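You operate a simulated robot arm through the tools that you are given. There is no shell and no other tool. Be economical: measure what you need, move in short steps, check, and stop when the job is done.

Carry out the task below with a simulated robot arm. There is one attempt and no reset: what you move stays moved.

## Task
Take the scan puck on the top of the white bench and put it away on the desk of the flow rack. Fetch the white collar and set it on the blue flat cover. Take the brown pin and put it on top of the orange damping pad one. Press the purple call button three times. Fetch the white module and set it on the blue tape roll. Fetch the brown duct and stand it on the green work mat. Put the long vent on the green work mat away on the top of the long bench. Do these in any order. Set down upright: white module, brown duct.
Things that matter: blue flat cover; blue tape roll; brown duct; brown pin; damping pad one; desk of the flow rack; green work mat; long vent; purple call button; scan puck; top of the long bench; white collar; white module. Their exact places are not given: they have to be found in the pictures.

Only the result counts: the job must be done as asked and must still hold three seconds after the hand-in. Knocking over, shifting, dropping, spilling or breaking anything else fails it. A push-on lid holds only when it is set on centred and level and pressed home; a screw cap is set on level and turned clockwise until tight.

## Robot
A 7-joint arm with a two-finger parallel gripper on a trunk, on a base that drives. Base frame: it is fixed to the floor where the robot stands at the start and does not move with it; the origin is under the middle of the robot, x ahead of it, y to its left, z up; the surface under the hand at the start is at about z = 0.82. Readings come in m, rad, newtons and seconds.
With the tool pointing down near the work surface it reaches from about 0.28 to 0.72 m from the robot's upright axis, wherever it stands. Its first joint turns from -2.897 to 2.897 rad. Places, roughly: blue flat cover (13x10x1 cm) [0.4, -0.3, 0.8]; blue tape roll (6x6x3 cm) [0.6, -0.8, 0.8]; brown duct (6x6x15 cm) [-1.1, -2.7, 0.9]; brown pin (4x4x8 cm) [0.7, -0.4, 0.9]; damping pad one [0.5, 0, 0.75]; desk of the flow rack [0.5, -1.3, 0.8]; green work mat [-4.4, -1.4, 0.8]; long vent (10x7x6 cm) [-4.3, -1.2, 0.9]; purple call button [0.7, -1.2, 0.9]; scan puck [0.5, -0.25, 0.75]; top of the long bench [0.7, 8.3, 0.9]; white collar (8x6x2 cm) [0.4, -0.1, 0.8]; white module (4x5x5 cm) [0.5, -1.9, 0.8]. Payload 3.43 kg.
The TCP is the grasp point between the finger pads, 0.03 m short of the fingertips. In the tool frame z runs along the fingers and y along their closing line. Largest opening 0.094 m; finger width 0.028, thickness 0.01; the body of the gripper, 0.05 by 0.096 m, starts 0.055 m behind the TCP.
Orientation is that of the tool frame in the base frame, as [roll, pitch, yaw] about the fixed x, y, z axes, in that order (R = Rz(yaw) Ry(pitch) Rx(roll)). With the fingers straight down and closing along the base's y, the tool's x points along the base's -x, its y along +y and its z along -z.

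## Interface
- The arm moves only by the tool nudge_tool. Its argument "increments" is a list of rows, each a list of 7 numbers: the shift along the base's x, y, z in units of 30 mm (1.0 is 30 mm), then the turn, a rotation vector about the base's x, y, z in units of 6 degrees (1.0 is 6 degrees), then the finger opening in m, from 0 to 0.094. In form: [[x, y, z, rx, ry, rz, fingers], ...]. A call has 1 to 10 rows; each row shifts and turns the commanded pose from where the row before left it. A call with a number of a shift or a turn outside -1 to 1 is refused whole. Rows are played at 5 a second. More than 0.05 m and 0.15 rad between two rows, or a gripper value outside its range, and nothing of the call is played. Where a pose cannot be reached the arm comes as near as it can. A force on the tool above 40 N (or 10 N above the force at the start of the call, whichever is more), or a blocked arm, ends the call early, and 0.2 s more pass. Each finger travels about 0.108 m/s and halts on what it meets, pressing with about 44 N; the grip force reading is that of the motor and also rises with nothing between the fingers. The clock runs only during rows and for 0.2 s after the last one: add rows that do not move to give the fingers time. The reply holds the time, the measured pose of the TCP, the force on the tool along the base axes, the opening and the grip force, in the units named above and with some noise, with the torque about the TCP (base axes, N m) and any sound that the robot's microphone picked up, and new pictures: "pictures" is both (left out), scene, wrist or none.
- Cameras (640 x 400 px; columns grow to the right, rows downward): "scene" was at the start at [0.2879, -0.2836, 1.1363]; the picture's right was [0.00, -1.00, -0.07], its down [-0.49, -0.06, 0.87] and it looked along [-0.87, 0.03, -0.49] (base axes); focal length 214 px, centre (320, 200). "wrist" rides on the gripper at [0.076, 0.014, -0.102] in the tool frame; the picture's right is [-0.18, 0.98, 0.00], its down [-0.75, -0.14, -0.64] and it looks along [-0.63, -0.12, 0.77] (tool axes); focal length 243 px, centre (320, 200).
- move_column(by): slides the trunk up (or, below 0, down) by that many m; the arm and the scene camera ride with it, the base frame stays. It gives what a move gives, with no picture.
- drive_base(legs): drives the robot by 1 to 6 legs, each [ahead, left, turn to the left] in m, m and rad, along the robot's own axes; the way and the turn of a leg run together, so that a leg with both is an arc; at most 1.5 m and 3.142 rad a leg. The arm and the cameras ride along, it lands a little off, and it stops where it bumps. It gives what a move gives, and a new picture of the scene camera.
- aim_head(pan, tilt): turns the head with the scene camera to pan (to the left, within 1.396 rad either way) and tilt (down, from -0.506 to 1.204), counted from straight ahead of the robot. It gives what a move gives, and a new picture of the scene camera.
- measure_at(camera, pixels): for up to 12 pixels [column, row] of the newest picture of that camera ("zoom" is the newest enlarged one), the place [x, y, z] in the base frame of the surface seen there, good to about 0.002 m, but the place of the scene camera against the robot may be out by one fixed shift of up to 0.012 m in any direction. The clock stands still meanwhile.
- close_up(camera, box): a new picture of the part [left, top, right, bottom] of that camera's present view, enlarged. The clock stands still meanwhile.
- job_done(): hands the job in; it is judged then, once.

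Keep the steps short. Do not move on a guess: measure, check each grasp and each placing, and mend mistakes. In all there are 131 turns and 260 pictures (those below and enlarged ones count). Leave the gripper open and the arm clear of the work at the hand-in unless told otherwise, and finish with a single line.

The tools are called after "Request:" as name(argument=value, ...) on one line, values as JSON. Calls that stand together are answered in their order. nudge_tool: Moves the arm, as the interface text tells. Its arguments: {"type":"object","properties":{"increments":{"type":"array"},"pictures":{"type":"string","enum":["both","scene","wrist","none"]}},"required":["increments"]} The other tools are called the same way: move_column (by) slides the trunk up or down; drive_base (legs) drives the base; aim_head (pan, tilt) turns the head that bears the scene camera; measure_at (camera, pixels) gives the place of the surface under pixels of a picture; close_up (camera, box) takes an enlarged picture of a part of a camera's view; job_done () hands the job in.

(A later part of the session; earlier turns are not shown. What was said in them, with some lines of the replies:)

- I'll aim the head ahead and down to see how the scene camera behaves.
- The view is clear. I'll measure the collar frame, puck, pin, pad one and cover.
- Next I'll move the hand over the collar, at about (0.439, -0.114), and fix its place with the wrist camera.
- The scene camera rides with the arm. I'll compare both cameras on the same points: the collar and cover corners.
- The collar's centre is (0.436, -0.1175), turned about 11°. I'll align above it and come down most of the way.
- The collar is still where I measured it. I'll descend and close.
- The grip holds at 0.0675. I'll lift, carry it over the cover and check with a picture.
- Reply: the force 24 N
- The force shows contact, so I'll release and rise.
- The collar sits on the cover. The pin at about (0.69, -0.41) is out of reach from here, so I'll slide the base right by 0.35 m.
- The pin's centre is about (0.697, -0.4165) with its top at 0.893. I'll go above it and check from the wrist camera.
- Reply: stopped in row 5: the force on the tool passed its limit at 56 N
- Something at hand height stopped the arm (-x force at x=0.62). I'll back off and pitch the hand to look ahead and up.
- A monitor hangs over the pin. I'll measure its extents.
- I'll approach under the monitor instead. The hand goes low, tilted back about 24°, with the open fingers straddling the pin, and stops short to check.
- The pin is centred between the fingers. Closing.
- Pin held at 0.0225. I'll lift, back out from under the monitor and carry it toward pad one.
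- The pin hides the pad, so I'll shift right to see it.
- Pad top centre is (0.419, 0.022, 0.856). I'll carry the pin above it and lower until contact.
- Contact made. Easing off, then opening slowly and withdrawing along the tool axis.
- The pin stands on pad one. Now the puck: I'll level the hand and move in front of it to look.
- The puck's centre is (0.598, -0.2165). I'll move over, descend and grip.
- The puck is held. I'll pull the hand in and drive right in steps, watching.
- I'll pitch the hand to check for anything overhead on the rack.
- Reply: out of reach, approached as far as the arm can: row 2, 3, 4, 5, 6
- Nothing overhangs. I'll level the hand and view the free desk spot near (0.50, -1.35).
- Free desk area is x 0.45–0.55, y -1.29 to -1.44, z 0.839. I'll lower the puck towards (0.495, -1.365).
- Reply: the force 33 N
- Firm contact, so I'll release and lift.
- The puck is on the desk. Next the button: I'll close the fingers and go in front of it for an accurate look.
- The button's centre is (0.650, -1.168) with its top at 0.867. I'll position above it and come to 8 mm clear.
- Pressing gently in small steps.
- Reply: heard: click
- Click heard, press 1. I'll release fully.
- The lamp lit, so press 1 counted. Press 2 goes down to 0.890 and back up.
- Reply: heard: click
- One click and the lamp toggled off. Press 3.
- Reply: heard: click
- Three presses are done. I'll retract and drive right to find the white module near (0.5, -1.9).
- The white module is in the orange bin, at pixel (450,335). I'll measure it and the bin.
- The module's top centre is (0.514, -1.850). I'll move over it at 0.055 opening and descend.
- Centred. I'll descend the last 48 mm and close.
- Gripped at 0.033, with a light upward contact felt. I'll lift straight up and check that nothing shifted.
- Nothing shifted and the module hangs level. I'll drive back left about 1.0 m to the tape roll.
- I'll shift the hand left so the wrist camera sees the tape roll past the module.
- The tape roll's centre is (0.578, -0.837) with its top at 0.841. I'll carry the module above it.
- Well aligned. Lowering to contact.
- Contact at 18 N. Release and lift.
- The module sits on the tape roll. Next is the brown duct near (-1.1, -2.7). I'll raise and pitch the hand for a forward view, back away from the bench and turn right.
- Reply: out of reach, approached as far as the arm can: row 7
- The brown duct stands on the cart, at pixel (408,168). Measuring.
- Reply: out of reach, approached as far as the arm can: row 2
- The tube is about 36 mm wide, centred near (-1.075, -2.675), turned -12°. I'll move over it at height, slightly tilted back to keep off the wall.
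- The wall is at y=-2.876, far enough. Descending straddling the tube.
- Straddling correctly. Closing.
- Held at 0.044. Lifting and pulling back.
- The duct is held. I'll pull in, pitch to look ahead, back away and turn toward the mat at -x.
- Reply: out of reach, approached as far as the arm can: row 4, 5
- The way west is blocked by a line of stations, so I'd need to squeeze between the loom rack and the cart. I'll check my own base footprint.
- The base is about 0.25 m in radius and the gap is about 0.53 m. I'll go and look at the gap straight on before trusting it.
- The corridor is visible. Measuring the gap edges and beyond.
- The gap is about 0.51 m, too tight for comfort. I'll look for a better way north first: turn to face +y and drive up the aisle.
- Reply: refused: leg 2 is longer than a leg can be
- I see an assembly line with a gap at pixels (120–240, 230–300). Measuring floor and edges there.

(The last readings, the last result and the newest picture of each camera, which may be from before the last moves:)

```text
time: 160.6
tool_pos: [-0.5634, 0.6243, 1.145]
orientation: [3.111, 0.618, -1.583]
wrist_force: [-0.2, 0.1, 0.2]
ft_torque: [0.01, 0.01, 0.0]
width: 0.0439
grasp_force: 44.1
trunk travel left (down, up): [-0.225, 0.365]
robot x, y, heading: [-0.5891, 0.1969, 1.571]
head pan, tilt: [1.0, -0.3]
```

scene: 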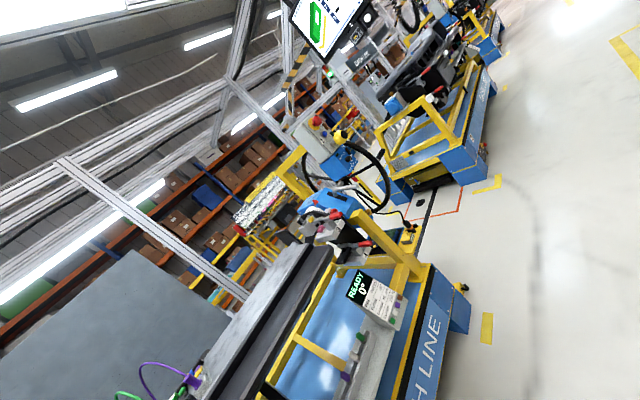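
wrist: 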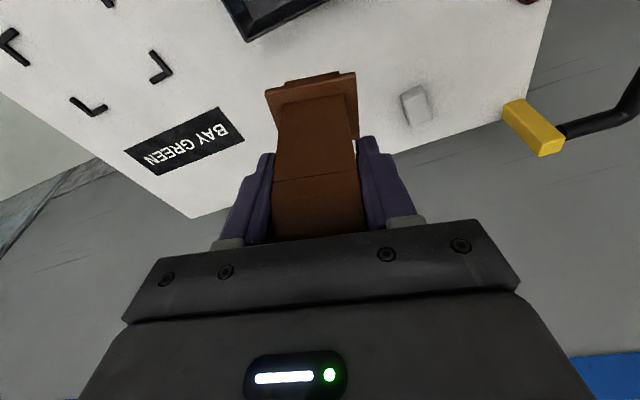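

Between the two line carts there is a floor gap of about 1 m (y 1.5–2.5). I'll drive abreast of it and look through.

Request:
aim_head(pan=0.0, tilt=-0.35)

Request:
drive_base(legs=[[1.0, 0, 0], [0.8, 0, 0], [0, 0, 1.571]])

```text
time: 161.9
tool_pos: [-0.565, 0.6231, 1.1453]
orientation: [3.11, 0.618, -1.583]
wrist_force: [-0.4, 0.2, -0.8]
ft_torque: [-0.01, 0.01, -0.01]
width: 0.0436
grasp_force: 43.9
trunk travel left (down, up): [-0.225, 0.365]
robot x, y, heading: [-0.5899, 0.1957, 1.564]
head pan, tilt: [0.0, -0.351]
```

scene: 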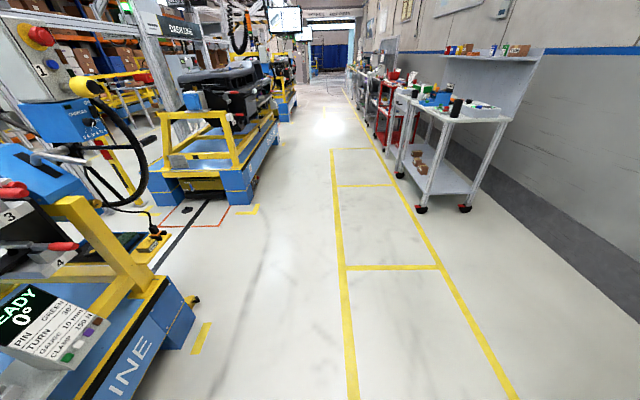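

```text
time: 174.8
tool_pos: [-1.0199, 2.0347, 1.1458]
orientation: [3.111, 0.619, -0.022]
wrist_force: [0.4, -0.4, -0.8]
ft_torque: [0.0, -0.03, 0.0]
width: 0.0438
grasp_force: 44.0
trunk travel left (down, up): [-0.225, 0.365]
robot x, y, heading: [-0.5935, 2.0014, 3.132]
head pan, tilt: [0.0, -0.351]
```

scene: 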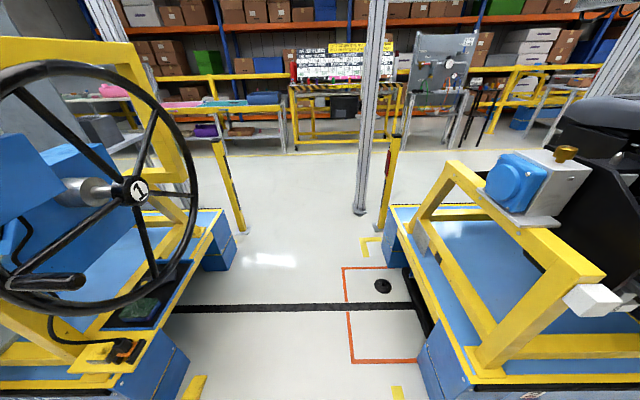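

Request:
measure_at(camera="scene", pixels=[[195, 190], [188, 365], [424, 370], [242, 230], [378, 228], [358, 212], [228, 240], [390, 245], [140, 360], [300, 170], [200, 112], [590, 320]])

Request:
close_up(camera="scene", box=[60, 60, 300, 210])

```text
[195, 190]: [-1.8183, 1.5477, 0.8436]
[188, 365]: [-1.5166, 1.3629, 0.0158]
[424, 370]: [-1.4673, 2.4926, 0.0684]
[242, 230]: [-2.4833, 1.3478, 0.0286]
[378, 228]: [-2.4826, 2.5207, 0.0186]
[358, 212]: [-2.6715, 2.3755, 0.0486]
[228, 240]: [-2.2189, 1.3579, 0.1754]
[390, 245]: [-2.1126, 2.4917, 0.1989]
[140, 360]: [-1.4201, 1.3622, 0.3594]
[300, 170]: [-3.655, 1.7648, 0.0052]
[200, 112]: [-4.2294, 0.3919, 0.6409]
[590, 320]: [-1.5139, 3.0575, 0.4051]
```

```text
2.67 times, centred on (180, 135) of scene
```

zoom: 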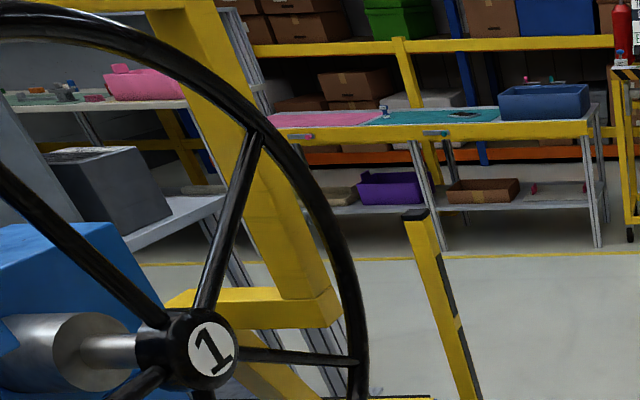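

The passage is 1.13 m wide (y 1.36–2.49). I'll drive through at y≈1.95 to x≈-3.4 and turn left to face -y.

Request:
drive_base(legs=[[1.4, 0.05, 0], [1.35, 0.03, 0], [0, 0, 1.571]])

```text
time: 191.9
tool_pos: [-3.3671, 1.5623, 1.1447]
orientation: [3.11, 0.62, 1.534]
wrist_force: [0.3, 0.4, -0.3]
ft_torque: [0.0, -0.02, -0.03]
width: 0.0439
grasp_force: 44.0
trunk travel left (down, up): [-0.225, 0.365]
robot x, y, heading: [-3.3258, 1.991, -1.606]
head pan, tilt: [0.0, -0.351]
```

scene: 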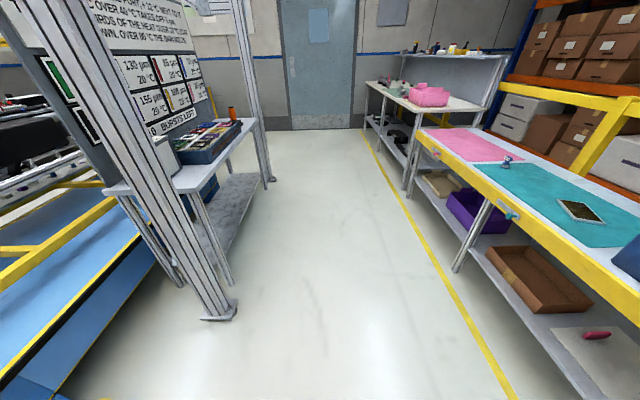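

Request:
measure_at(camera="scene", pixels=[[432, 95], [430, 108], [397, 87], [368, 84], [365, 135], [408, 195], [230, 283], [272, 180], [262, 125], [455, 268], [440, 265], [215, 312]])

Request:
close_up(camera="scene", box=[350, 60, 510, 160])

```text
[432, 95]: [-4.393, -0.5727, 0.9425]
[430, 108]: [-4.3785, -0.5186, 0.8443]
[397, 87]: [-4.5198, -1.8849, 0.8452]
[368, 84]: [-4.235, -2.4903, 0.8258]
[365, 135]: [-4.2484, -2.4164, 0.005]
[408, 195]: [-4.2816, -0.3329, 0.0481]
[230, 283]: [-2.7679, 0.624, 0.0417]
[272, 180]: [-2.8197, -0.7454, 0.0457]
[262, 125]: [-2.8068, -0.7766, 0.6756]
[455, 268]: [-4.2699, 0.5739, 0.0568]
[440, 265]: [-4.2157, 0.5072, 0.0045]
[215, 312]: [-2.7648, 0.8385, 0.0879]
```

```text
4.00 times, centred on (430, 110) of scene
```

zoom: 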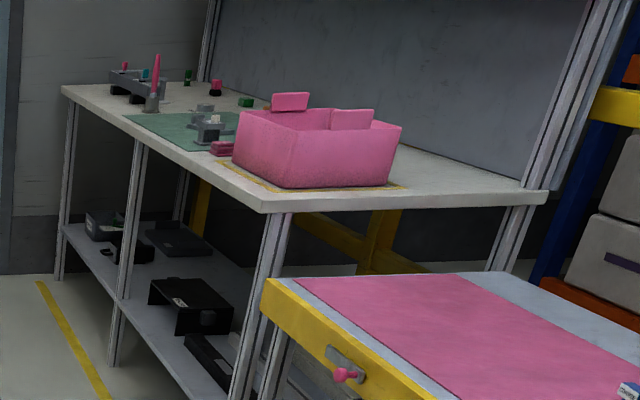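

The green mat is on the white table. I'll drive down the aisle to y≈-1.2 and turn to face it.

Request:
drive_base(legs=[[1.4, 0, 0.035], [1.4, 0, 0], [0.45, 0, 0], [0, 0, -1.571]])

```text
time: 211.7
tool_pos: [-3.7294, -1.2731, 1.1454]
orientation: [3.111, 0.62, 0.014]
wrist_force: [0.1, 0.7, 0.1]
ft_torque: [0.0, 0.01, 0.01]
width: 0.0439
grasp_force: 44.4
trunk travel left (down, up): [-0.225, 0.365]
robot x, y, heading: [-3.3026, -1.2905, -3.116]
head pan, tilt: [0.0, -0.351]
```

scene: 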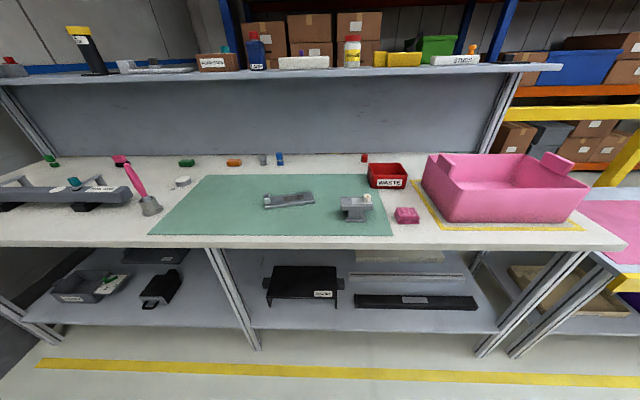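

Request:
measure_at(camera="scene", pixels=[[355, 205], [345, 200], [368, 196], [290, 200], [200, 178], [390, 233], [155, 232], [350, 178], [250, 200], [230, 245], [350, 75], [330, 225]])

Request:
close_up(camera="scene", box=[250, 160, 410, 260])

```text
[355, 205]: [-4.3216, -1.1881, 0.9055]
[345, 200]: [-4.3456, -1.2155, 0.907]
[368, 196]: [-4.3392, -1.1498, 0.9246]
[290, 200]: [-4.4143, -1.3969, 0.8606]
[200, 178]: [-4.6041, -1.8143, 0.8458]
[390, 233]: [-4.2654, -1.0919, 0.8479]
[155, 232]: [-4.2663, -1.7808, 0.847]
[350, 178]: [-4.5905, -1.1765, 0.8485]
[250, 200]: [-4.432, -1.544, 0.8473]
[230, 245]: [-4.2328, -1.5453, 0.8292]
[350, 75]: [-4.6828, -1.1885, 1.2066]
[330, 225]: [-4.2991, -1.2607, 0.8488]
```

```text
4.00 times, centred on (330, 210) of scene
```

zoom: 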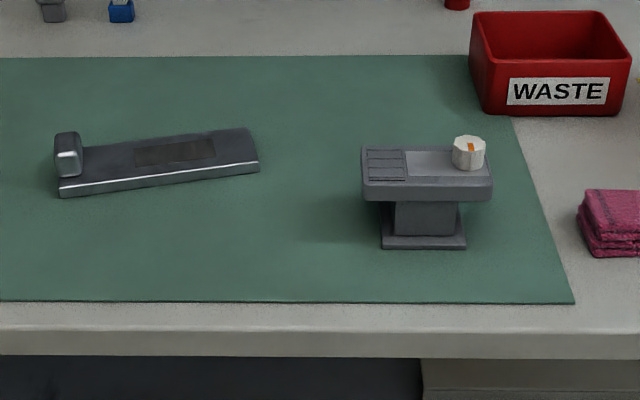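

The long vent is at (-4.33, -1.18) and there's free mat at about (-4.40, -1.62) for the duct. I'll drive up and restore the grasp tilt.

Request:
drive_base(legs=[[0.55, 0.16, -0.026]])

Request:
nudge_tool(increments=[[-0.4, -0.8, 0, 0.17, -1, 0, 0.02], [-0.5, -0.8, 0, 0, -1, 0, 0.02], [-0.5, -0.8, 0, 0, -1, 0, 0.02], [-0.5, -0.8, 0, 0, -1, 0, 0.02], [-0.5, -0.8, -0.5, 0, 0, 0, 0.02], [-0.5, -0.8, -0.5, 0, 0, 0, 0.02], [-0.4, -0.6, -1, 0, 0, 0, 0.02], [0, 0, 0, 0, 0, 0, 0.02]])

```text
time: 215.0
tool_pos: [-4.2736, -1.4265, 1.1445]
orientation: [3.111, 0.621, -0.013]
wrist_force: [-0.5, 0.3, -0.3]
ft_torque: [0.04, 0.0, -0.01]
width: 0.0437
grasp_force: 43.7
trunk travel left (down, up): [-0.225, 0.365]
robot x, y, heading: [-3.8473, -1.4583, 3.14]
head pan, tilt: [0.0, -0.351]
```

scene: 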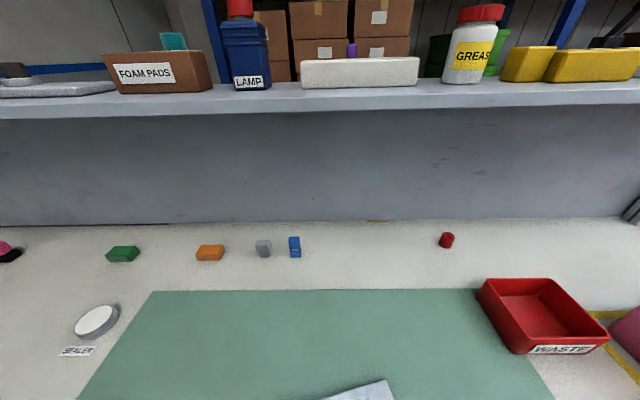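

```text
time: 216.8
tool_pos: [-4.3652, -1.5746, 1.0765]
orientation: [3.134, 0.199, -0.002]
wrist_force: [-0.6, -0.1, -0.6]
ft_torque: [0.0, -0.01, -0.01]
width: 0.0438
grasp_force: 44.3
out of reach, approached as far as the arm can: row 1
trunk travel left (down, up): [-0.225, 0.365]
robot x, y, heading: [-3.8488, -1.4562, 3.137]
head pan, tilt: [0.0, -0.351]
```

scene: 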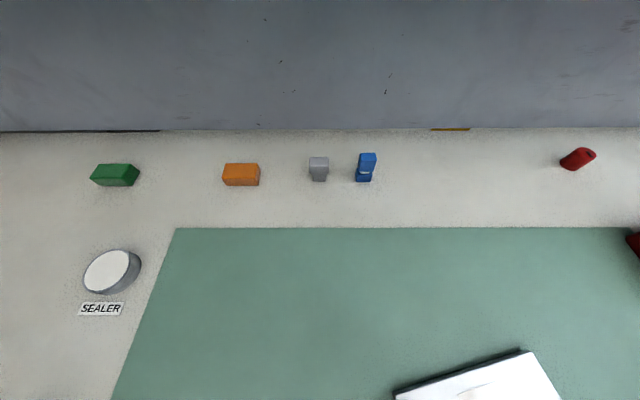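
wrist: 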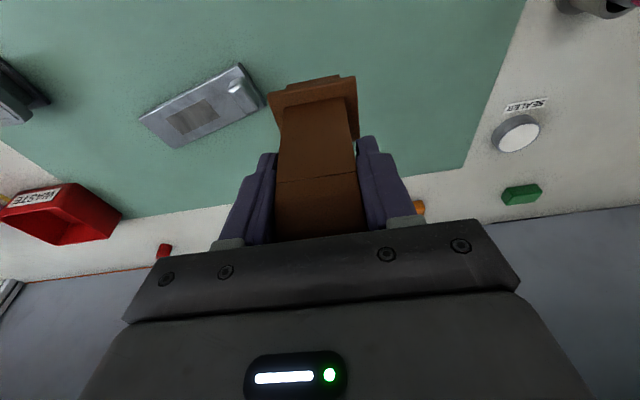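

Request:
measure_at(camera="wrist", pixels=[[440, 100], [420, 40], [462, 165], [245, 70], [312, 78], [290, 92], [350, 82], [505, 60]])

Request:
nudge_tool(increments=[[-0.6, -0.75, -0.5, 0, 0, 0, 0.02], [-0.5, -0.75, -1, 0, 0, 0, 0.02], [0, 0, -1, 0, 0, 0, 0.02], [0, 0, -1, 0, 0, 0, 0.02], [0, 0, 0, 0, 0, 0, 0.02]], pictures="wrist")

```text
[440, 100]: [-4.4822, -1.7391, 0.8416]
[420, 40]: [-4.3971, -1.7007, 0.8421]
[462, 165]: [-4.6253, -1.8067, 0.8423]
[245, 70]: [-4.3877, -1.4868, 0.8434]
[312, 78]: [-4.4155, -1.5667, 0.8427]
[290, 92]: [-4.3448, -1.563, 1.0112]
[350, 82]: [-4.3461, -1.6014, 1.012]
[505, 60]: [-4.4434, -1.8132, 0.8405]
```

```text
time: 218.0
tool_pos: [-4.3973, -1.6199, 0.9727]
orientation: [3.132, 0.201, 0.001]
wrist_force: [0.4, 0.1, -0.5]
ft_torque: [0.02, 0.03, -0.04]
width: 0.0439
grasp_force: 43.7
trunk travel left (down, up): [-0.225, 0.365]
robot x, y, heading: [-3.8489, -1.4588, 3.137]
head pan, tilt: [0.0, -0.351]
```

wrist: 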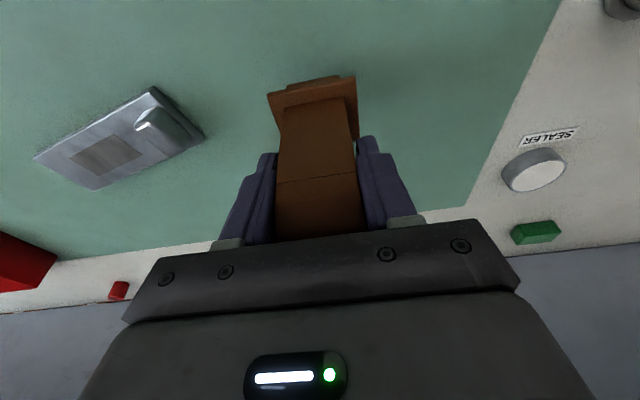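

Request:
nudge_tool(increments=[[0, 0, -0.6, 0, 0, 0, 0.02], [0, 0, -0.5, 0, 0, 0, 0.02], [0, 0, -0.08, 0, 0, 0, 0.02], [0, 0, -0.06, 0, 0, 0, 0.02], [0, 0, 0, 0, 0, 0, 0.02]], pictures="none")

```text
time: 219.2
tool_pos: [-4.3968, -1.622, 0.9384]
orientation: [3.131, 0.205, 0.001]
wrist_force: [1.9, -2.4, 36.5]
ft_torque: [0.33, -0.4, -0.01]
width: 0.0439
grasp_force: 44.0
trunk travel left (down, up): [-0.225, 0.365]
robot x, y, heading: [-3.8476, -1.4568, 3.142]
head pan, tilt: [0.0, -0.351]
```

Firm contact. I'll ease off, open, and withdraw along the tool axis.

Request:
nudge_tool(increments=[[0, 0, 0.08, 0, 0, 0, 0.043], [0, 0, 0, 0, 0, 0, 0.05], [0, 0, 0, 0, 0, 0, 0.075], [0, 0, 0, 0, 0, 0, 0.075], [0.15, 0, 0.7, 0, 0, 0, 0.075], [0.2, 0, 1, 0, 0, 0, 0.075], [0.2, 0, 1, 0, 0, 0, 0.075], [0.2, 0, 1, 0, 0, 0, 0.075], [0.5, 0.5, 1, 0, 0, 0, 0.075], [0.5, 1, 0.5, 0, 0, 0, 0.094]], pictures="wrist")

```text
time: 221.4
tool_pos: [-4.3457, -1.5741, 1.0915]
orientation: [3.133, 0.199, -0.002]
wrist_force: [-0.4, 1.2, 0.1]
ft_torque: [0.0, 0.04, -0.02]
width: 0.094
grasp_force: 0.1
trunk travel left (down, up): [-0.225, 0.365]
robot x, y, heading: [-3.8453, -1.4556, 3.137]
head pan, tilt: [0.0, -0.351]
```

wrist: 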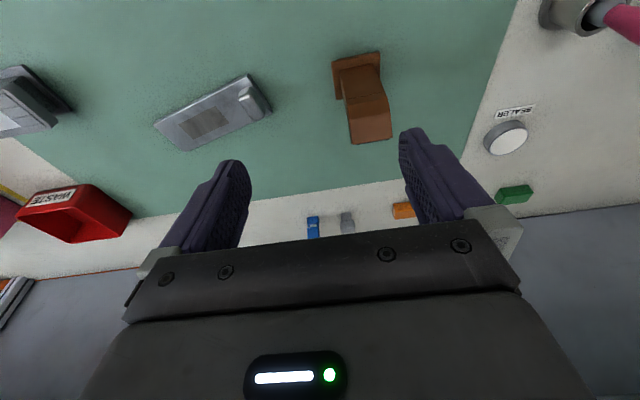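

The duct stands on the mat. Now the vent: level the hand and move toward it.

Request:
nudge_tool(increments=[[0.4, 1, 0, 0, -1, 0, 0.094], [0.4, 1, 0, 0, -0.9, 0, 0.094], [0.4, 1, 0, 0, 0, 0, 0.094], [0.4, 1, 0, 0, 0, 0, 0.094], [0.4, 1, 0, 0, 0, 0, 0.094], [0.4, 1, 0, 0, 0, 0, 0.094], [0.4, 1, 0, 0, 0, 0, 0.094], [0.2, 1, 0, 0, 0, 0, 0.094], [0, 1, 0, 0, 0, 0, 0.094], [0, 1, 0, 0, 0, 0, 0.094]], pictures="none")

Request:
nudge_tool(increments=[[0, 1, -0.5, 0, 0, 0, 0.094], [0, 1, -0.5, 0, 0, 0, 0.094], [0, 0.7, 0, 0, 0, 0, 0.094], [0, 0, 0, 0, 0, 0, 0.094]], pictures="wrist")

Request:
close_up(camera="wrist", box=[230, 90, 410, 215])

```text
time: 223.6
tool_pos: [-4.2557, -1.2744, 1.0919]
orientation: [3.132, 0.003, 0.001]
wrist_force: [-0.7, 0.3, -0.1]
ft_torque: [-0.01, 0.02, 0.0]
width: 0.0942
grasp_force: 0.1
trunk travel left (down, up): [-0.225, 0.365]
robot x, y, heading: [-3.847, -1.4563, 3.144]
head pan, tilt: [0.0, -0.351]
```

```text
time: 224.6
tool_pos: [-4.2568, -1.1923, 1.0639]
orientation: [3.132, 0.002, 0.0]
wrist_force: [-0.2, -0.4, -0.4]
ft_torque: [0.04, 0.01, -0.03]
width: 0.0939
grasp_force: 0.0
trunk travel left (down, up): [-0.225, 0.365]
robot x, y, heading: [-3.8465, -1.4561, 3.139]
head pan, tilt: [0.0, -0.351]
```

wrist: 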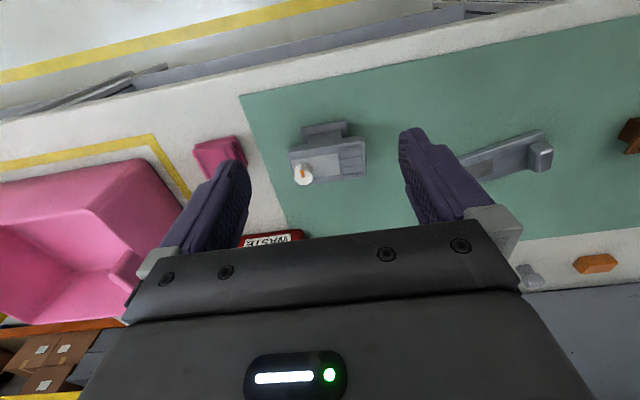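

```text
3.20 times, centred on (320, 152) of wrist
```

zoom: 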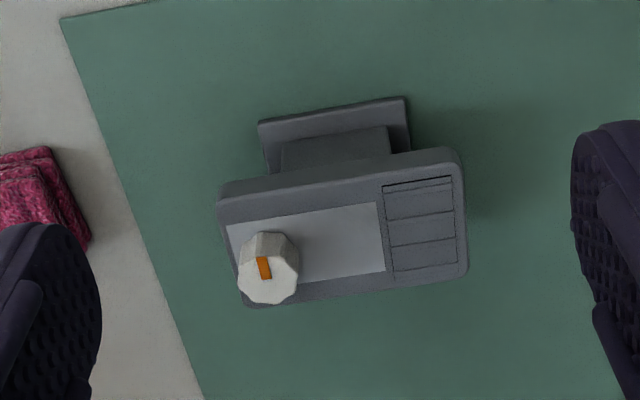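

Request:
measure_at(camera="zoom", pixels=[[225, 208], [455, 155], [462, 268], [255, 300], [345, 210], [268, 285], [400, 225], [335, 150], [265, 140], [400, 110], [300, 180], [430, 158]])

```text
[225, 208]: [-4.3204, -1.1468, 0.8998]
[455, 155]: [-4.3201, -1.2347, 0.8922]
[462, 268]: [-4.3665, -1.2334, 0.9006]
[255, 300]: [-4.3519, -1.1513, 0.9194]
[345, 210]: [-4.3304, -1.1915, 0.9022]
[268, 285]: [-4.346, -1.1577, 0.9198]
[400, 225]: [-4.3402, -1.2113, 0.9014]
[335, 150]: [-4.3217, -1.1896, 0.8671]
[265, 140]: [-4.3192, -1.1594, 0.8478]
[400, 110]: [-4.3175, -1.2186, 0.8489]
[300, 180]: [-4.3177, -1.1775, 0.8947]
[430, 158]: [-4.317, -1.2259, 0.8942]
```

The vent plate is 51 mm across in x, centred at (-4.3425, -1.1905). I'll turn the hand 90° so it closes along x, and come above it.

Request:
nudge_tool(increments=[[-0.3, 0, 0, 0, 0, 1, 0.094], [-0.3, 0, 0, 0, 0, 1, 0.094], [-0.3, 0, 0, 0, 0, 1, 0.094], [-0.3, 0, 0, 0, 0, 1, 0.094], [-0.3, 0, 0, 0, 0, 1, 0.094], [-0.3, 0, 0, 0, 0, 1, 0.094], [-0.3, 0, 0, 0, 0, 1, 0.094], [-0.3, 0, 0, 0, 0, 1, 0.094], [-0.3, 0, 0, 0, 0, 1, 0.094], [-0.16, 0, 0, 0, 0, 1, 0.094]], pictures="none")

Request:
nudge_tool(increments=[[0, 0, 0, 0, 0, 1, 0.094], [0, 0, -0.4, 0, 0, 1, 0.094], [0, 0, -0.4, 0, 0, 1, 0.094], [0, 0, -0.5, 0, 0, 1, 0.094], [0, 0, -0.5, 0, 0, 1, 0.094], [0, 0, -0.5, 0, 0, 0, 0.094], [0, 0, 0, 0, 0, 0, 0.094]], pictures="wrist")

```text
time: 226.8
tool_pos: [-4.3425, -1.1946, 1.0636]
orientation: [3.132, 0.001, 1.048]
wrist_force: [-0.7, 0.1, -0.4]
ft_torque: [0.01, -0.01, 0.02]
width: 0.094
grasp_force: 0.0
trunk travel left (down, up): [-0.225, 0.365]
robot x, y, heading: [-3.8405, -1.4559, 3.14]
head pan, tilt: [0.0, -0.351]
```

```text
time: 228.4
tool_pos: [-4.3413, -1.1944, 0.9949]
orientation: [3.132, 0.003, 1.57]
wrist_force: [0.1, -0.2, 0.0]
ft_torque: [0.04, -0.01, 0.01]
width: 0.0943
grasp_force: 0.0
trunk travel left (down, up): [-0.225, 0.365]
robot x, y, heading: [-3.8492, -1.4573, 3.139]
head pan, tilt: [0.0, -0.351]
```

wrist: 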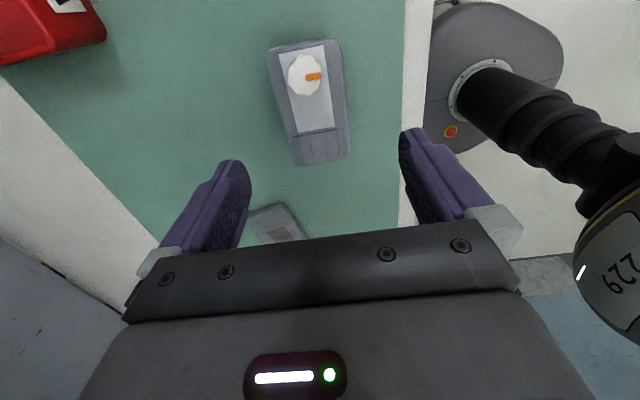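

Aligned. I'll descend and grip.

Request:
nudge_tool(increments=[[-0.04, 0.1, -0.9, 0, 0, 0, 0.094], [0, 0, -0.9, 0, 0, 0, 0.094], [0, 0, -0.9, 0, 0, 0, 0.094], [0, 0, -0.7, 0, 0, 0, 0.094], [0, 0, 0, 0, 0, 0, 0.094], [0, 0, 0, 0, 0, 0, 0.07], [0, 0, 0, 0, 0, 0, 0.035], [0, 0, 0, 0, 0, 0, 0.035], [0, 0, 0, 0, 0, 0, 0.035]], pictures="wrist")

```text
time: 230.4
tool_pos: [-4.3435, -1.1912, 0.8913]
orientation: [3.133, 0.001, 1.569]
wrist_force: [0.3, -0.5, -0.3]
ft_torque: [-0.02, -0.01, -0.03]
width: 0.0577
grasp_force: 44.1
trunk travel left (down, up): [-0.225, 0.365]
robot x, y, heading: [-3.8468, -1.4543, 3.136]
head pan, tilt: [0.0, -0.351]
```

wrist: 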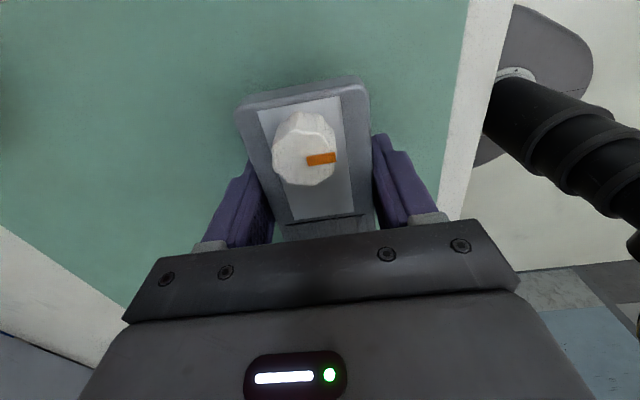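

Gripped at 0.058. I'll lift, turn the hand back and pitch it for a driving view.

Request:
nudge_tool(increments=[[0, 0, 0.7, 0, 0, 0, 0.035], [0, 0, 1, 0, 0, 0, 0.035], [0, 0, 1, 0, 0, 0, 0.035], [0, 0, 1, 0, 0, 0, 0.035], [0.4, 0, 1, 0, 0, -1, 0.035], [0.4, -0.8, 1, 0, 0, -1, 0.035], [0.4, -0.8, 1, 0, 0, -1, 0.035], [0.4, -0.8, 0.8, 0, 0, -1, 0.035], [0.4, -0.8, 0.5, 0, 0, -1, 0.035], [0.4, -0.8, 0.3, 0, 0, -1, 0.035]], pictures="none")

Request:
nudge_tool(increments=[[0, -0.5, 0, 0, 0, -1, 0.035], [0, -0.5, 0, 0, 0, -1, 0.035], [0, -0.5, 0, 0, 0, -1, 0.035], [0, -0.5, 0, 0, 0, -1, 0.035], [0, -0.5, 0, 0, 0, -1, 0.035], [0, -0.5, 0, 0, 0, -1, 0.035], [0, -0.5, 0, 0, 0, -1, 0.035], [0, -0.5, 0, 0, 0, -1, 0.035], [0, -0.5, 0, 0, 0, -1, 0.035]], pictures="none")

Request:
nudge_tool(increments=[[0, 0, 0, 0, 1, 0, 0.035], [0, 0, 0, 0, 1, 0, 0.035], [0, 0, 0, 0, 1, 0, 0.035], [0, 0, 0, 0, 1, 0, 0.035], [0, 0, 0, 0, 1, 0, 0.035], [0, 0, 0, 0, 1, 0, 0.035], [0, 0, 0, 0, 0, 0, 0.035]], pictures="both")

```text
time: 232.6
tool_pos: [-4.2698, -1.313, 1.1404]
orientation: [3.132, 0.002, 0.939]
wrist_force: [-0.4, 0.4, -2.2]
ft_torque: [0.01, -0.02, 0.0]
width: 0.0581
grasp_force: 44.1
trunk travel left (down, up): [-0.225, 0.365]
robot x, y, heading: [-3.8481, -1.453, 3.138]
head pan, tilt: [0.0, -0.351]
```

```text
time: 234.6
tool_pos: [-4.2712, -1.4474, 1.1413]
orientation: [3.133, 0.002, -0.005]
wrist_force: [-0.9, -0.7, -0.8]
ft_torque: [-0.01, 0.01, 0.01]
width: 0.0579
grasp_force: 43.6
trunk travel left (down, up): [-0.225, 0.365]
robot x, y, heading: [-3.8483, -1.459, 3.139]
head pan, tilt: [0.0, -0.351]
```

```text
time: 236.2
tool_pos: [-4.2712, -1.4466, 1.1406]
orientation: [3.133, 0.632, -0.001]
wrist_force: [0.4, -0.7, -2.1]
ft_torque: [0.02, -0.02, -0.01]
width: 0.0577
grasp_force: 43.7
trunk travel left (down, up): [-0.225, 0.365]
robot x, y, heading: [-3.8483, -1.4543, 3.135]
head pan, tilt: [0.0, -0.351]
```

scene: 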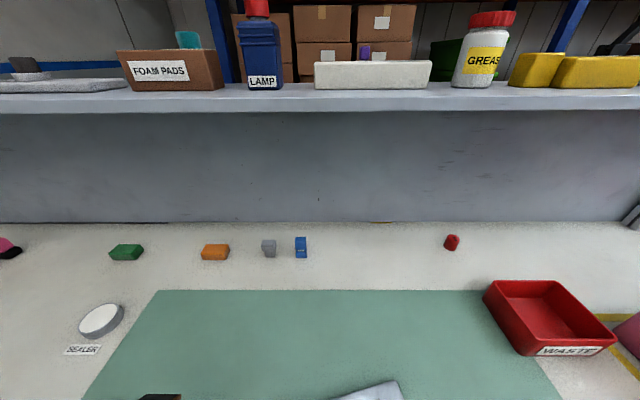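
wrist: 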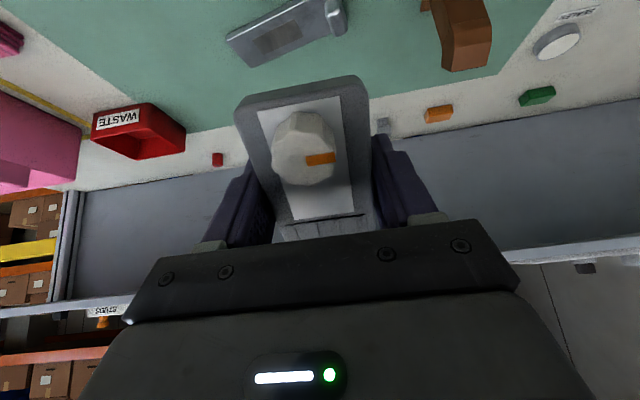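

Vent held and duct standing. I'll drive back out: reverse, turn to face +y, and go up the aisle to the passage.

Request:
drive_base(legs=[[-0.45, 0, 0], [0, 0, -1.567], [1.4, 0, 0], [1.4, 0, 0], [0.6, 0, 0]])

```text
time: 258.8
tool_pos: [-3.4019, 2.3638, 1.1421]
orientation: [3.131, 0.629, -1.552]
wrist_force: [-0.1, -0.1, -1.0]
ft_torque: [-0.05, -0.01, 0.0]
width: 0.0578
grasp_force: 43.7
trunk travel left (down, up): [-0.225, 0.365]
robot x, y, heading: [-3.4043, 1.9387, 1.585]
head pan, tilt: [0.0, -0.351]
```

scene: 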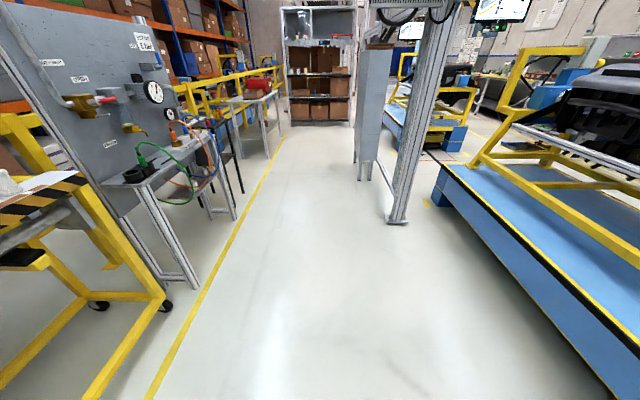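

I must not strafe here (post at y 2.375). I'll turn to face +x, go through, turn left and continue up the east aisle.

Request:
drive_base(legs=[[0, 0, -1.585], [1.4, 0, 0], [1.4, 0, 0], [0, 0, 1.571], [1.4, 0, 0]])

```text
time: 286.6
tool_pos: [-0.5595, 3.7078, 1.141]
orientation: [3.131, 0.63, -1.597]
wrist_force: [0.9, 0.1, -2.3]
ft_torque: [-0.03, -0.02, 0.0]
width: 0.0578
grasp_force: 44.0
trunk travel left (down, up): [-0.225, 0.365]
robot x, y, heading: [-0.5778, 3.2821, 1.537]
head pan, tilt: [0.0, -0.351]
```

scene: 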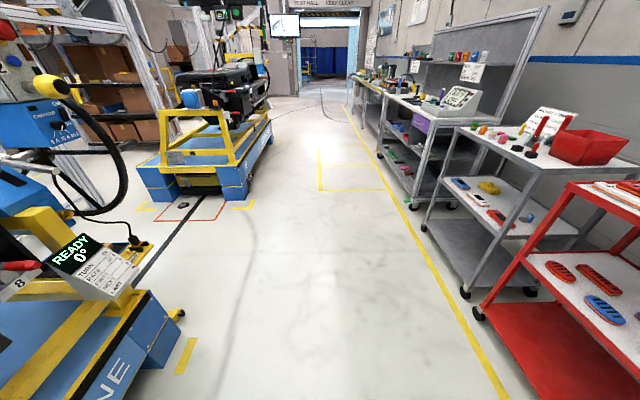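

Request:
drive_base(legs=[[1.4, 0, 0.034], [1.4, 0, 0]])

```text
time: 300.1
tool_pos: [-0.5584, 6.4804, 1.1424]
orientation: [3.131, 0.631, -1.564]
wrist_force: [-0.3, 0.8, -2.2]
ft_torque: [-0.04, 0.01, -0.02]
width: 0.0577
grasp_force: 43.5
trunk travel left (down, up): [-0.225, 0.365]
robot x, y, heading: [-0.5682, 6.0602, 1.578]
head pan, tilt: [0.0, -0.351]
```

scene: 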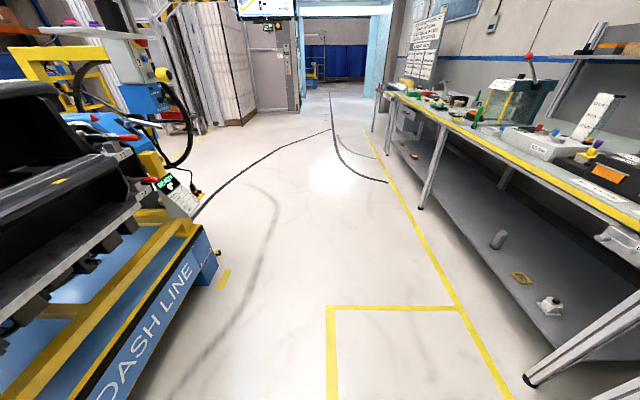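

Request:
measure_at(camera="scene", pixels=[[530, 150], [440, 112], [420, 205], [385, 182], [335, 130], [290, 145], [480, 112], [395, 92], [530, 380], [620, 205]])

Request:
close_up(camera="scene", box=[360, 50, 640, 225])

```text
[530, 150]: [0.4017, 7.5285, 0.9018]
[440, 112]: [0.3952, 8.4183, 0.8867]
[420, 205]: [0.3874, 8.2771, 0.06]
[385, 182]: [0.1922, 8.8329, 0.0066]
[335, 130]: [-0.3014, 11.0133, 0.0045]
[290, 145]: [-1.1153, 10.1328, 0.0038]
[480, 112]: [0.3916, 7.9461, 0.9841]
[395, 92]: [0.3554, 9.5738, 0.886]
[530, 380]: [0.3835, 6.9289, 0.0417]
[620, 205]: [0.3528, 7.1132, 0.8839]
```

```text
2.29 times, centred on (500, 138) of scene
```

zoom: 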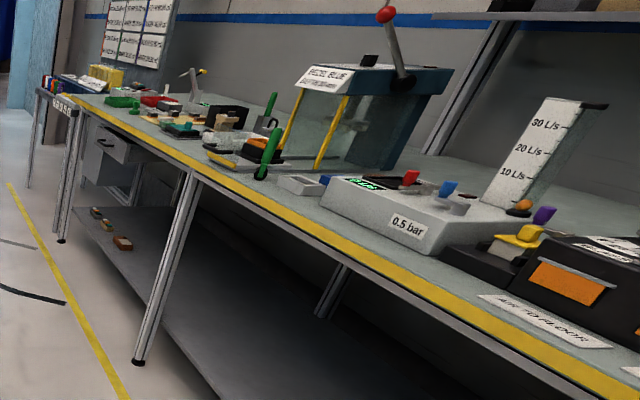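

The long bench has its front edge at x≈0.36 and its top at about 0.88. I'll drive abreast at y≈8.3 and turn to face it.

Request:
drive_base(legs=[[1.2, 0, 0], [1.04, 0, 0], [0, 0, -1.575], [0.2, 0, 0]])

```text
time: 316.2
tool_pos: [0.0524, 8.3237, 1.1414]
orientation: [3.133, 0.63, -3.109]
wrist_force: [0.6, 0.2, -1.3]
ft_torque: [0.02, 0.04, 0.0]
width: 0.0581
grasp_force: 44.9
trunk travel left (down, up): [-0.225, 0.365]
robot x, y, heading: [-0.3729, 8.3197, 0.03]
head pan, tilt: [0.0, -0.351]
```

scene: 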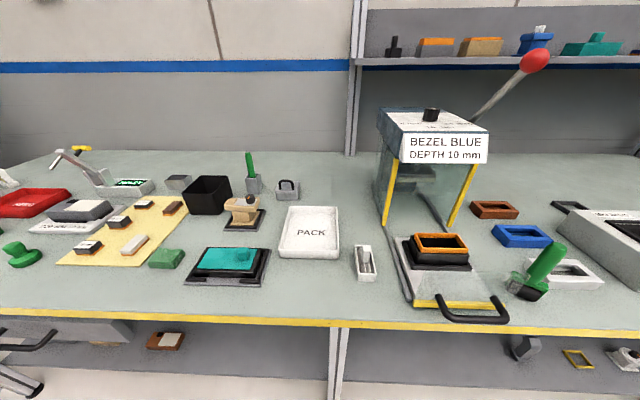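

Candidate free areas are the front-left at about (120,290) and in front of PACK at about (310,290). Measuring.

Request:
measure_at(camera="scene", pixels=[[120, 290], [60, 275], [180, 300], [60, 305], [180, 310], [310, 290], [272, 290], [352, 290], [310, 262], [310, 315], [150, 268], [345, 185]])

Request:
close_up(camera="scene", box=[20, 220, 200, 335])

```text
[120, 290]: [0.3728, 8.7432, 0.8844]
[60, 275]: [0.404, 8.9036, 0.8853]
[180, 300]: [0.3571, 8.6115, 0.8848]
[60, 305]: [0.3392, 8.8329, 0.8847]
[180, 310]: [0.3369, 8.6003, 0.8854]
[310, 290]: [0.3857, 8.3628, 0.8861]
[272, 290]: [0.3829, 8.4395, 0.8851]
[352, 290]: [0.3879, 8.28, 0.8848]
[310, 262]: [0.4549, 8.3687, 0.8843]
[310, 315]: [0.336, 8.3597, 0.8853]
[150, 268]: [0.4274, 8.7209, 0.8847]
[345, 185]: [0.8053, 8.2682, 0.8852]
```

```text
3.48 times, centred on (110, 278) of scene
```

zoom: 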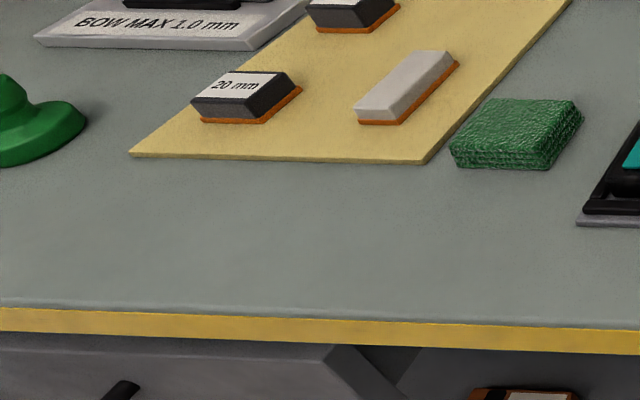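

I'll use the front-left free strip at about (0.385, 8.74). Driving in and levelling the vent.

Request:
drive_base(legs=[[0.3, 0.41, -0.03]])

Request:
nudge_tool(increments=[[0.2, 0, 0, 0, 1, 0, 0.035], [0.2, 0, 0, 0, 1, 0, 0.035], [0.2, 0, 0, 0, 1, 0, 0.035], [0.2, 0, 0, 0, 1, 0, 0.035], [0.2, 0, 0, 0, 1, 0, 0.035], [0.1, 0, -0.5, 0, 1, 0, 0.035], [0, 0, -1, 0, 0, 0, 0.035], [0, 0, -1, 0, 0, 0, 0.035], [0, 0, 0, 0, 0, 0, 0.035]])

```text
time: 319.2
tool_pos: [0.3479, 8.7341, 1.1406]
orientation: [3.132, 0.627, -3.134]
wrist_force: [-0.5, 0.8, -1.7]
ft_torque: [-0.03, 0.05, 0.0]
width: 0.058
grasp_force: 44.0
trunk travel left (down, up): [-0.225, 0.365]
robot x, y, heading: [-0.0797, 8.7353, 0.006]
head pan, tilt: [0.0, -0.351]
```

scene: 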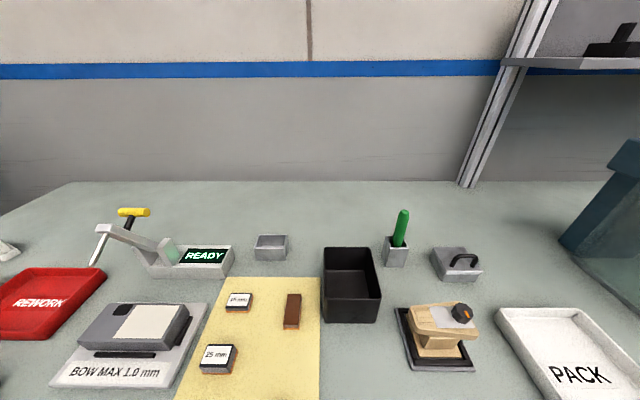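

```text
time: 321.2
tool_pos: [0.3802, 8.7343, 1.0668]
orientation: [3.129, -0.001, -3.137]
wrist_force: [0.5, -0.2, -1.9]
ft_torque: [0.02, 0.0, 0.02]
width: 0.0579
grasp_force: 43.5
trunk travel left (down, up): [-0.225, 0.365]
robot x, y, heading: [-0.0775, 8.7405, 0.001]
head pan, tilt: [0.0, -0.351]
```

scene: 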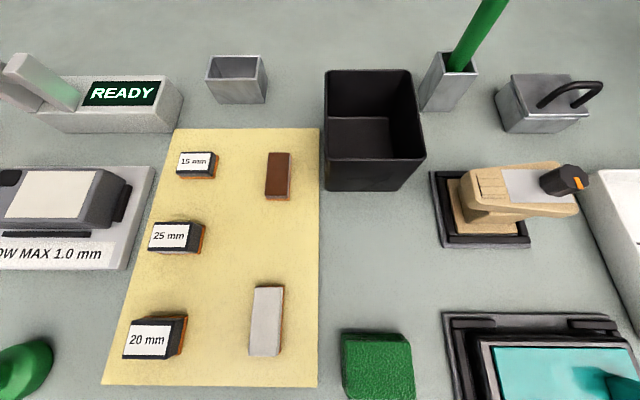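
wrist: 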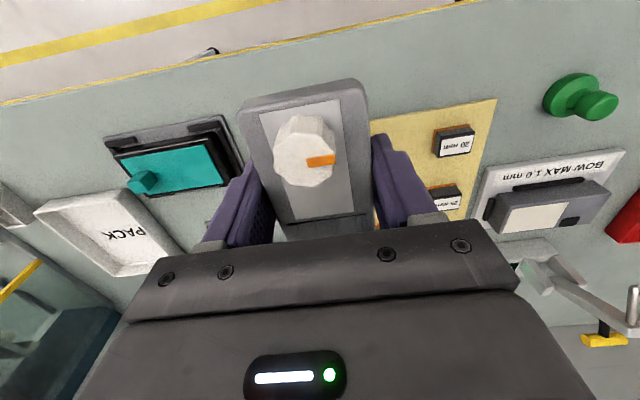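

Request:
measure_at(camera="wrist", pixels=[[400, 90], [300, 75], [496, 100], [372, 122], [230, 115], [250, 58], [400, 33], [217, 120], [300, 100], [410, 105]])

Request:
measure_at(camera="scene", pixels=[[105, 383], [315, 386], [345, 395], [375, 345], [445, 360], [450, 320]])

```text
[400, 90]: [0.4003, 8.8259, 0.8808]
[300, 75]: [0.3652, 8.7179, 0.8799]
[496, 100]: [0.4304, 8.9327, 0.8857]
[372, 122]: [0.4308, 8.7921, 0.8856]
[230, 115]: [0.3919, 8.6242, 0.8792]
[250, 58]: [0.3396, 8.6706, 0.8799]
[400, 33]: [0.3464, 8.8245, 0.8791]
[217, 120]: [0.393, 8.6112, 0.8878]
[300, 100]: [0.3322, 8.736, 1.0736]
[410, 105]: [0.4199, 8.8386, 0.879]
```

```text
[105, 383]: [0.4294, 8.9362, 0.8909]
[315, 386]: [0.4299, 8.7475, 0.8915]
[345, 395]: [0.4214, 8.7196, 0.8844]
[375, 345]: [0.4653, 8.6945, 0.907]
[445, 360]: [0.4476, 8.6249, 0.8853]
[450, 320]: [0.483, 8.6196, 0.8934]
```

Bench top z=0.879, and the yellow sheet starts at x=0.43. I'll lower the vent at (0.372, 8.755).

Request:
nudge_tool(increments=[[-0.27, 0.67, 0, 0, 0, 0, 0.035], [0, 0, -1, 0, 0, 0, 0.035], [0, 0, -1, 0, 0, 0, 0.035], [0, 0, -1, 0, 0, 0, 0.035], [0, 0, -1, 0, 0, 0, 0.035], [0, 0, -0.3, 0, 0, 0, 0.035], [0, 0, -0.12, 0, 0, 0, 0.035], [0, 0, 0, 0, 0, 0, 0.035]], pictures="wrist")

```text
time: 323.0
tool_pos: [0.3711, 8.7535, 0.9327]
orientation: [3.13, 0.0, -3.136]
wrist_force: [-0.3, 1.0, -1.4]
ft_torque: [-0.01, 0.0, -0.04]
width: 0.0579
grasp_force: 43.9
trunk travel left (down, up): [-0.225, 0.365]
robot x, y, heading: [-0.0746, 8.7388, 0.007]
head pan, tilt: [0.0, -0.351]
```

wrist: 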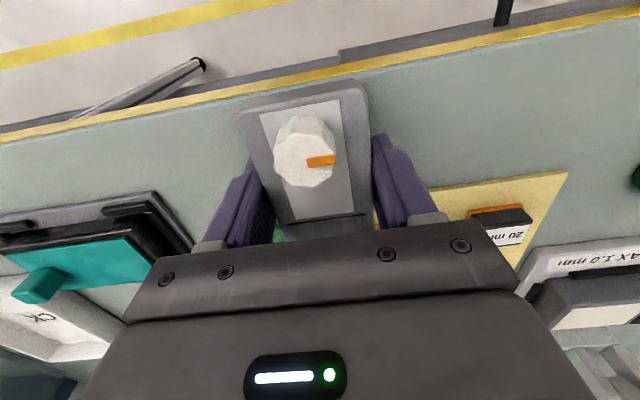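

Request:
nudge_tool(increments=[[0, 0, -0.1, 0, 0, 0, 0.035], [0, 0, -0.06, 0, 0, 0, 0.035], [0, 0, 0, 0, 0, 0, 0.035]], pictures="none")

```text
time: 323.8
tool_pos: [0.3725, 8.7545, 0.9309]
orientation: [3.13, 0.004, -3.137]
wrist_force: [0.1, 4.7, 23.4]
ft_torque: [-0.49, -0.17, 0.0]
width: 0.058
grasp_force: 43.7
trunk travel left (down, up): [-0.225, 0.365]
robot x, y, heading: [-0.076, 8.7389, 0.007]
head pan, tilt: [0.0, -0.351]
```

Contact at 23 N. I'll ease off, release, and lift straight up.

Request:
nudge_tool(increments=[[0, 0, 0.07, 0, 0, 0, 0.057], [0, 0, 0, 0, 0, 0, 0.065], [0, 0, 0, 0, 0, 0, 0.088], [0, 0, 0, 0, 0, 0, 0.088], [0, 0, 0.5, 0, 0, 0, 0.088], [0, 0, 1, 0, 0, 0, 0.088], [0, 0, 1, 0, 0, 0, 0.088], [0, 0, 1, 0, 0, 0, 0.088], [0, 0, 1, 0, 0, 0, 0.088], [0, 0, 0.5, 0, 0, 0, 0.094]], pictures="wrist")

```text
time: 326.0
tool_pos: [0.3731, 8.7535, 1.08]
orientation: [3.13, 0.001, -3.137]
wrist_force: [0.4, -0.1, 0.4]
ft_torque: [0.0, -0.01, -0.04]
width: 0.094
grasp_force: 0.1
trunk travel left (down, up): [-0.225, 0.365]
robot x, y, heading: [-0.0791, 8.7404, 0.004]
head pan, tilt: [0.0, -0.351]
```

wrist: 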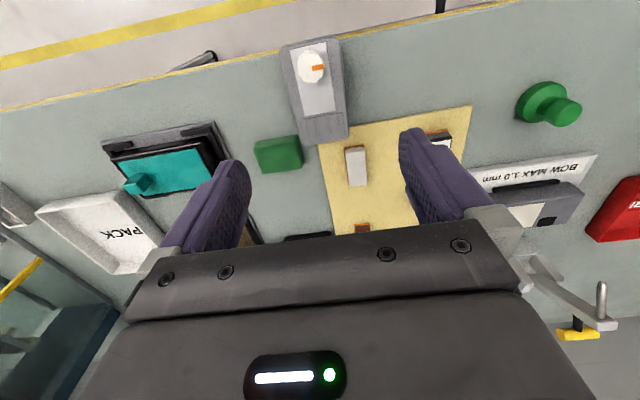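

The vent stands on the bench. A quick check that it is level.

Request:
measure_at(camera="wrist", pixels=[[305, 110], [340, 105], [325, 55], [310, 135], [345, 132], [292, 55], [330, 125]])

Request:
drive_base(legs=[[-0.25, 0, 0]])

```text
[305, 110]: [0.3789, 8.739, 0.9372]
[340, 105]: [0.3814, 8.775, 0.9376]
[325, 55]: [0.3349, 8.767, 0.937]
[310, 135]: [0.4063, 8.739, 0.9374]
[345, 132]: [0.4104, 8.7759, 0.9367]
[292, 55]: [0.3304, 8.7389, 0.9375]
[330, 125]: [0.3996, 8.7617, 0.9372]
```

```text
time: 327.8
tool_pos: [0.1211, 8.7544, 1.0784]
orientation: [3.129, 0.002, -3.132]
wrist_force: [0.4, 0.2, 0.0]
ft_torque: [0.02, 0.0, 0.03]
width: 0.0939
grasp_force: 0.0
trunk travel left (down, up): [-0.225, 0.365]
robot x, y, heading: [-0.3281, 8.7399, 0.015]
head pan, tilt: [0.0, -0.351]
```

scene: 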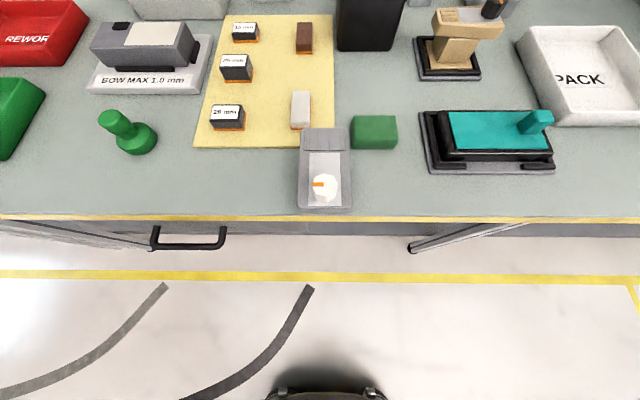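

The vent is level, the gripper is open, and the arm is clear. Handing in.

Request:
job_done()

```text
The job is handed in.
```

All seven tasks were carried out and the job is handed in; the hand did bump the READY monitor once (56 N) and lightly touch something in the orange module bin, with no shift seen after either.
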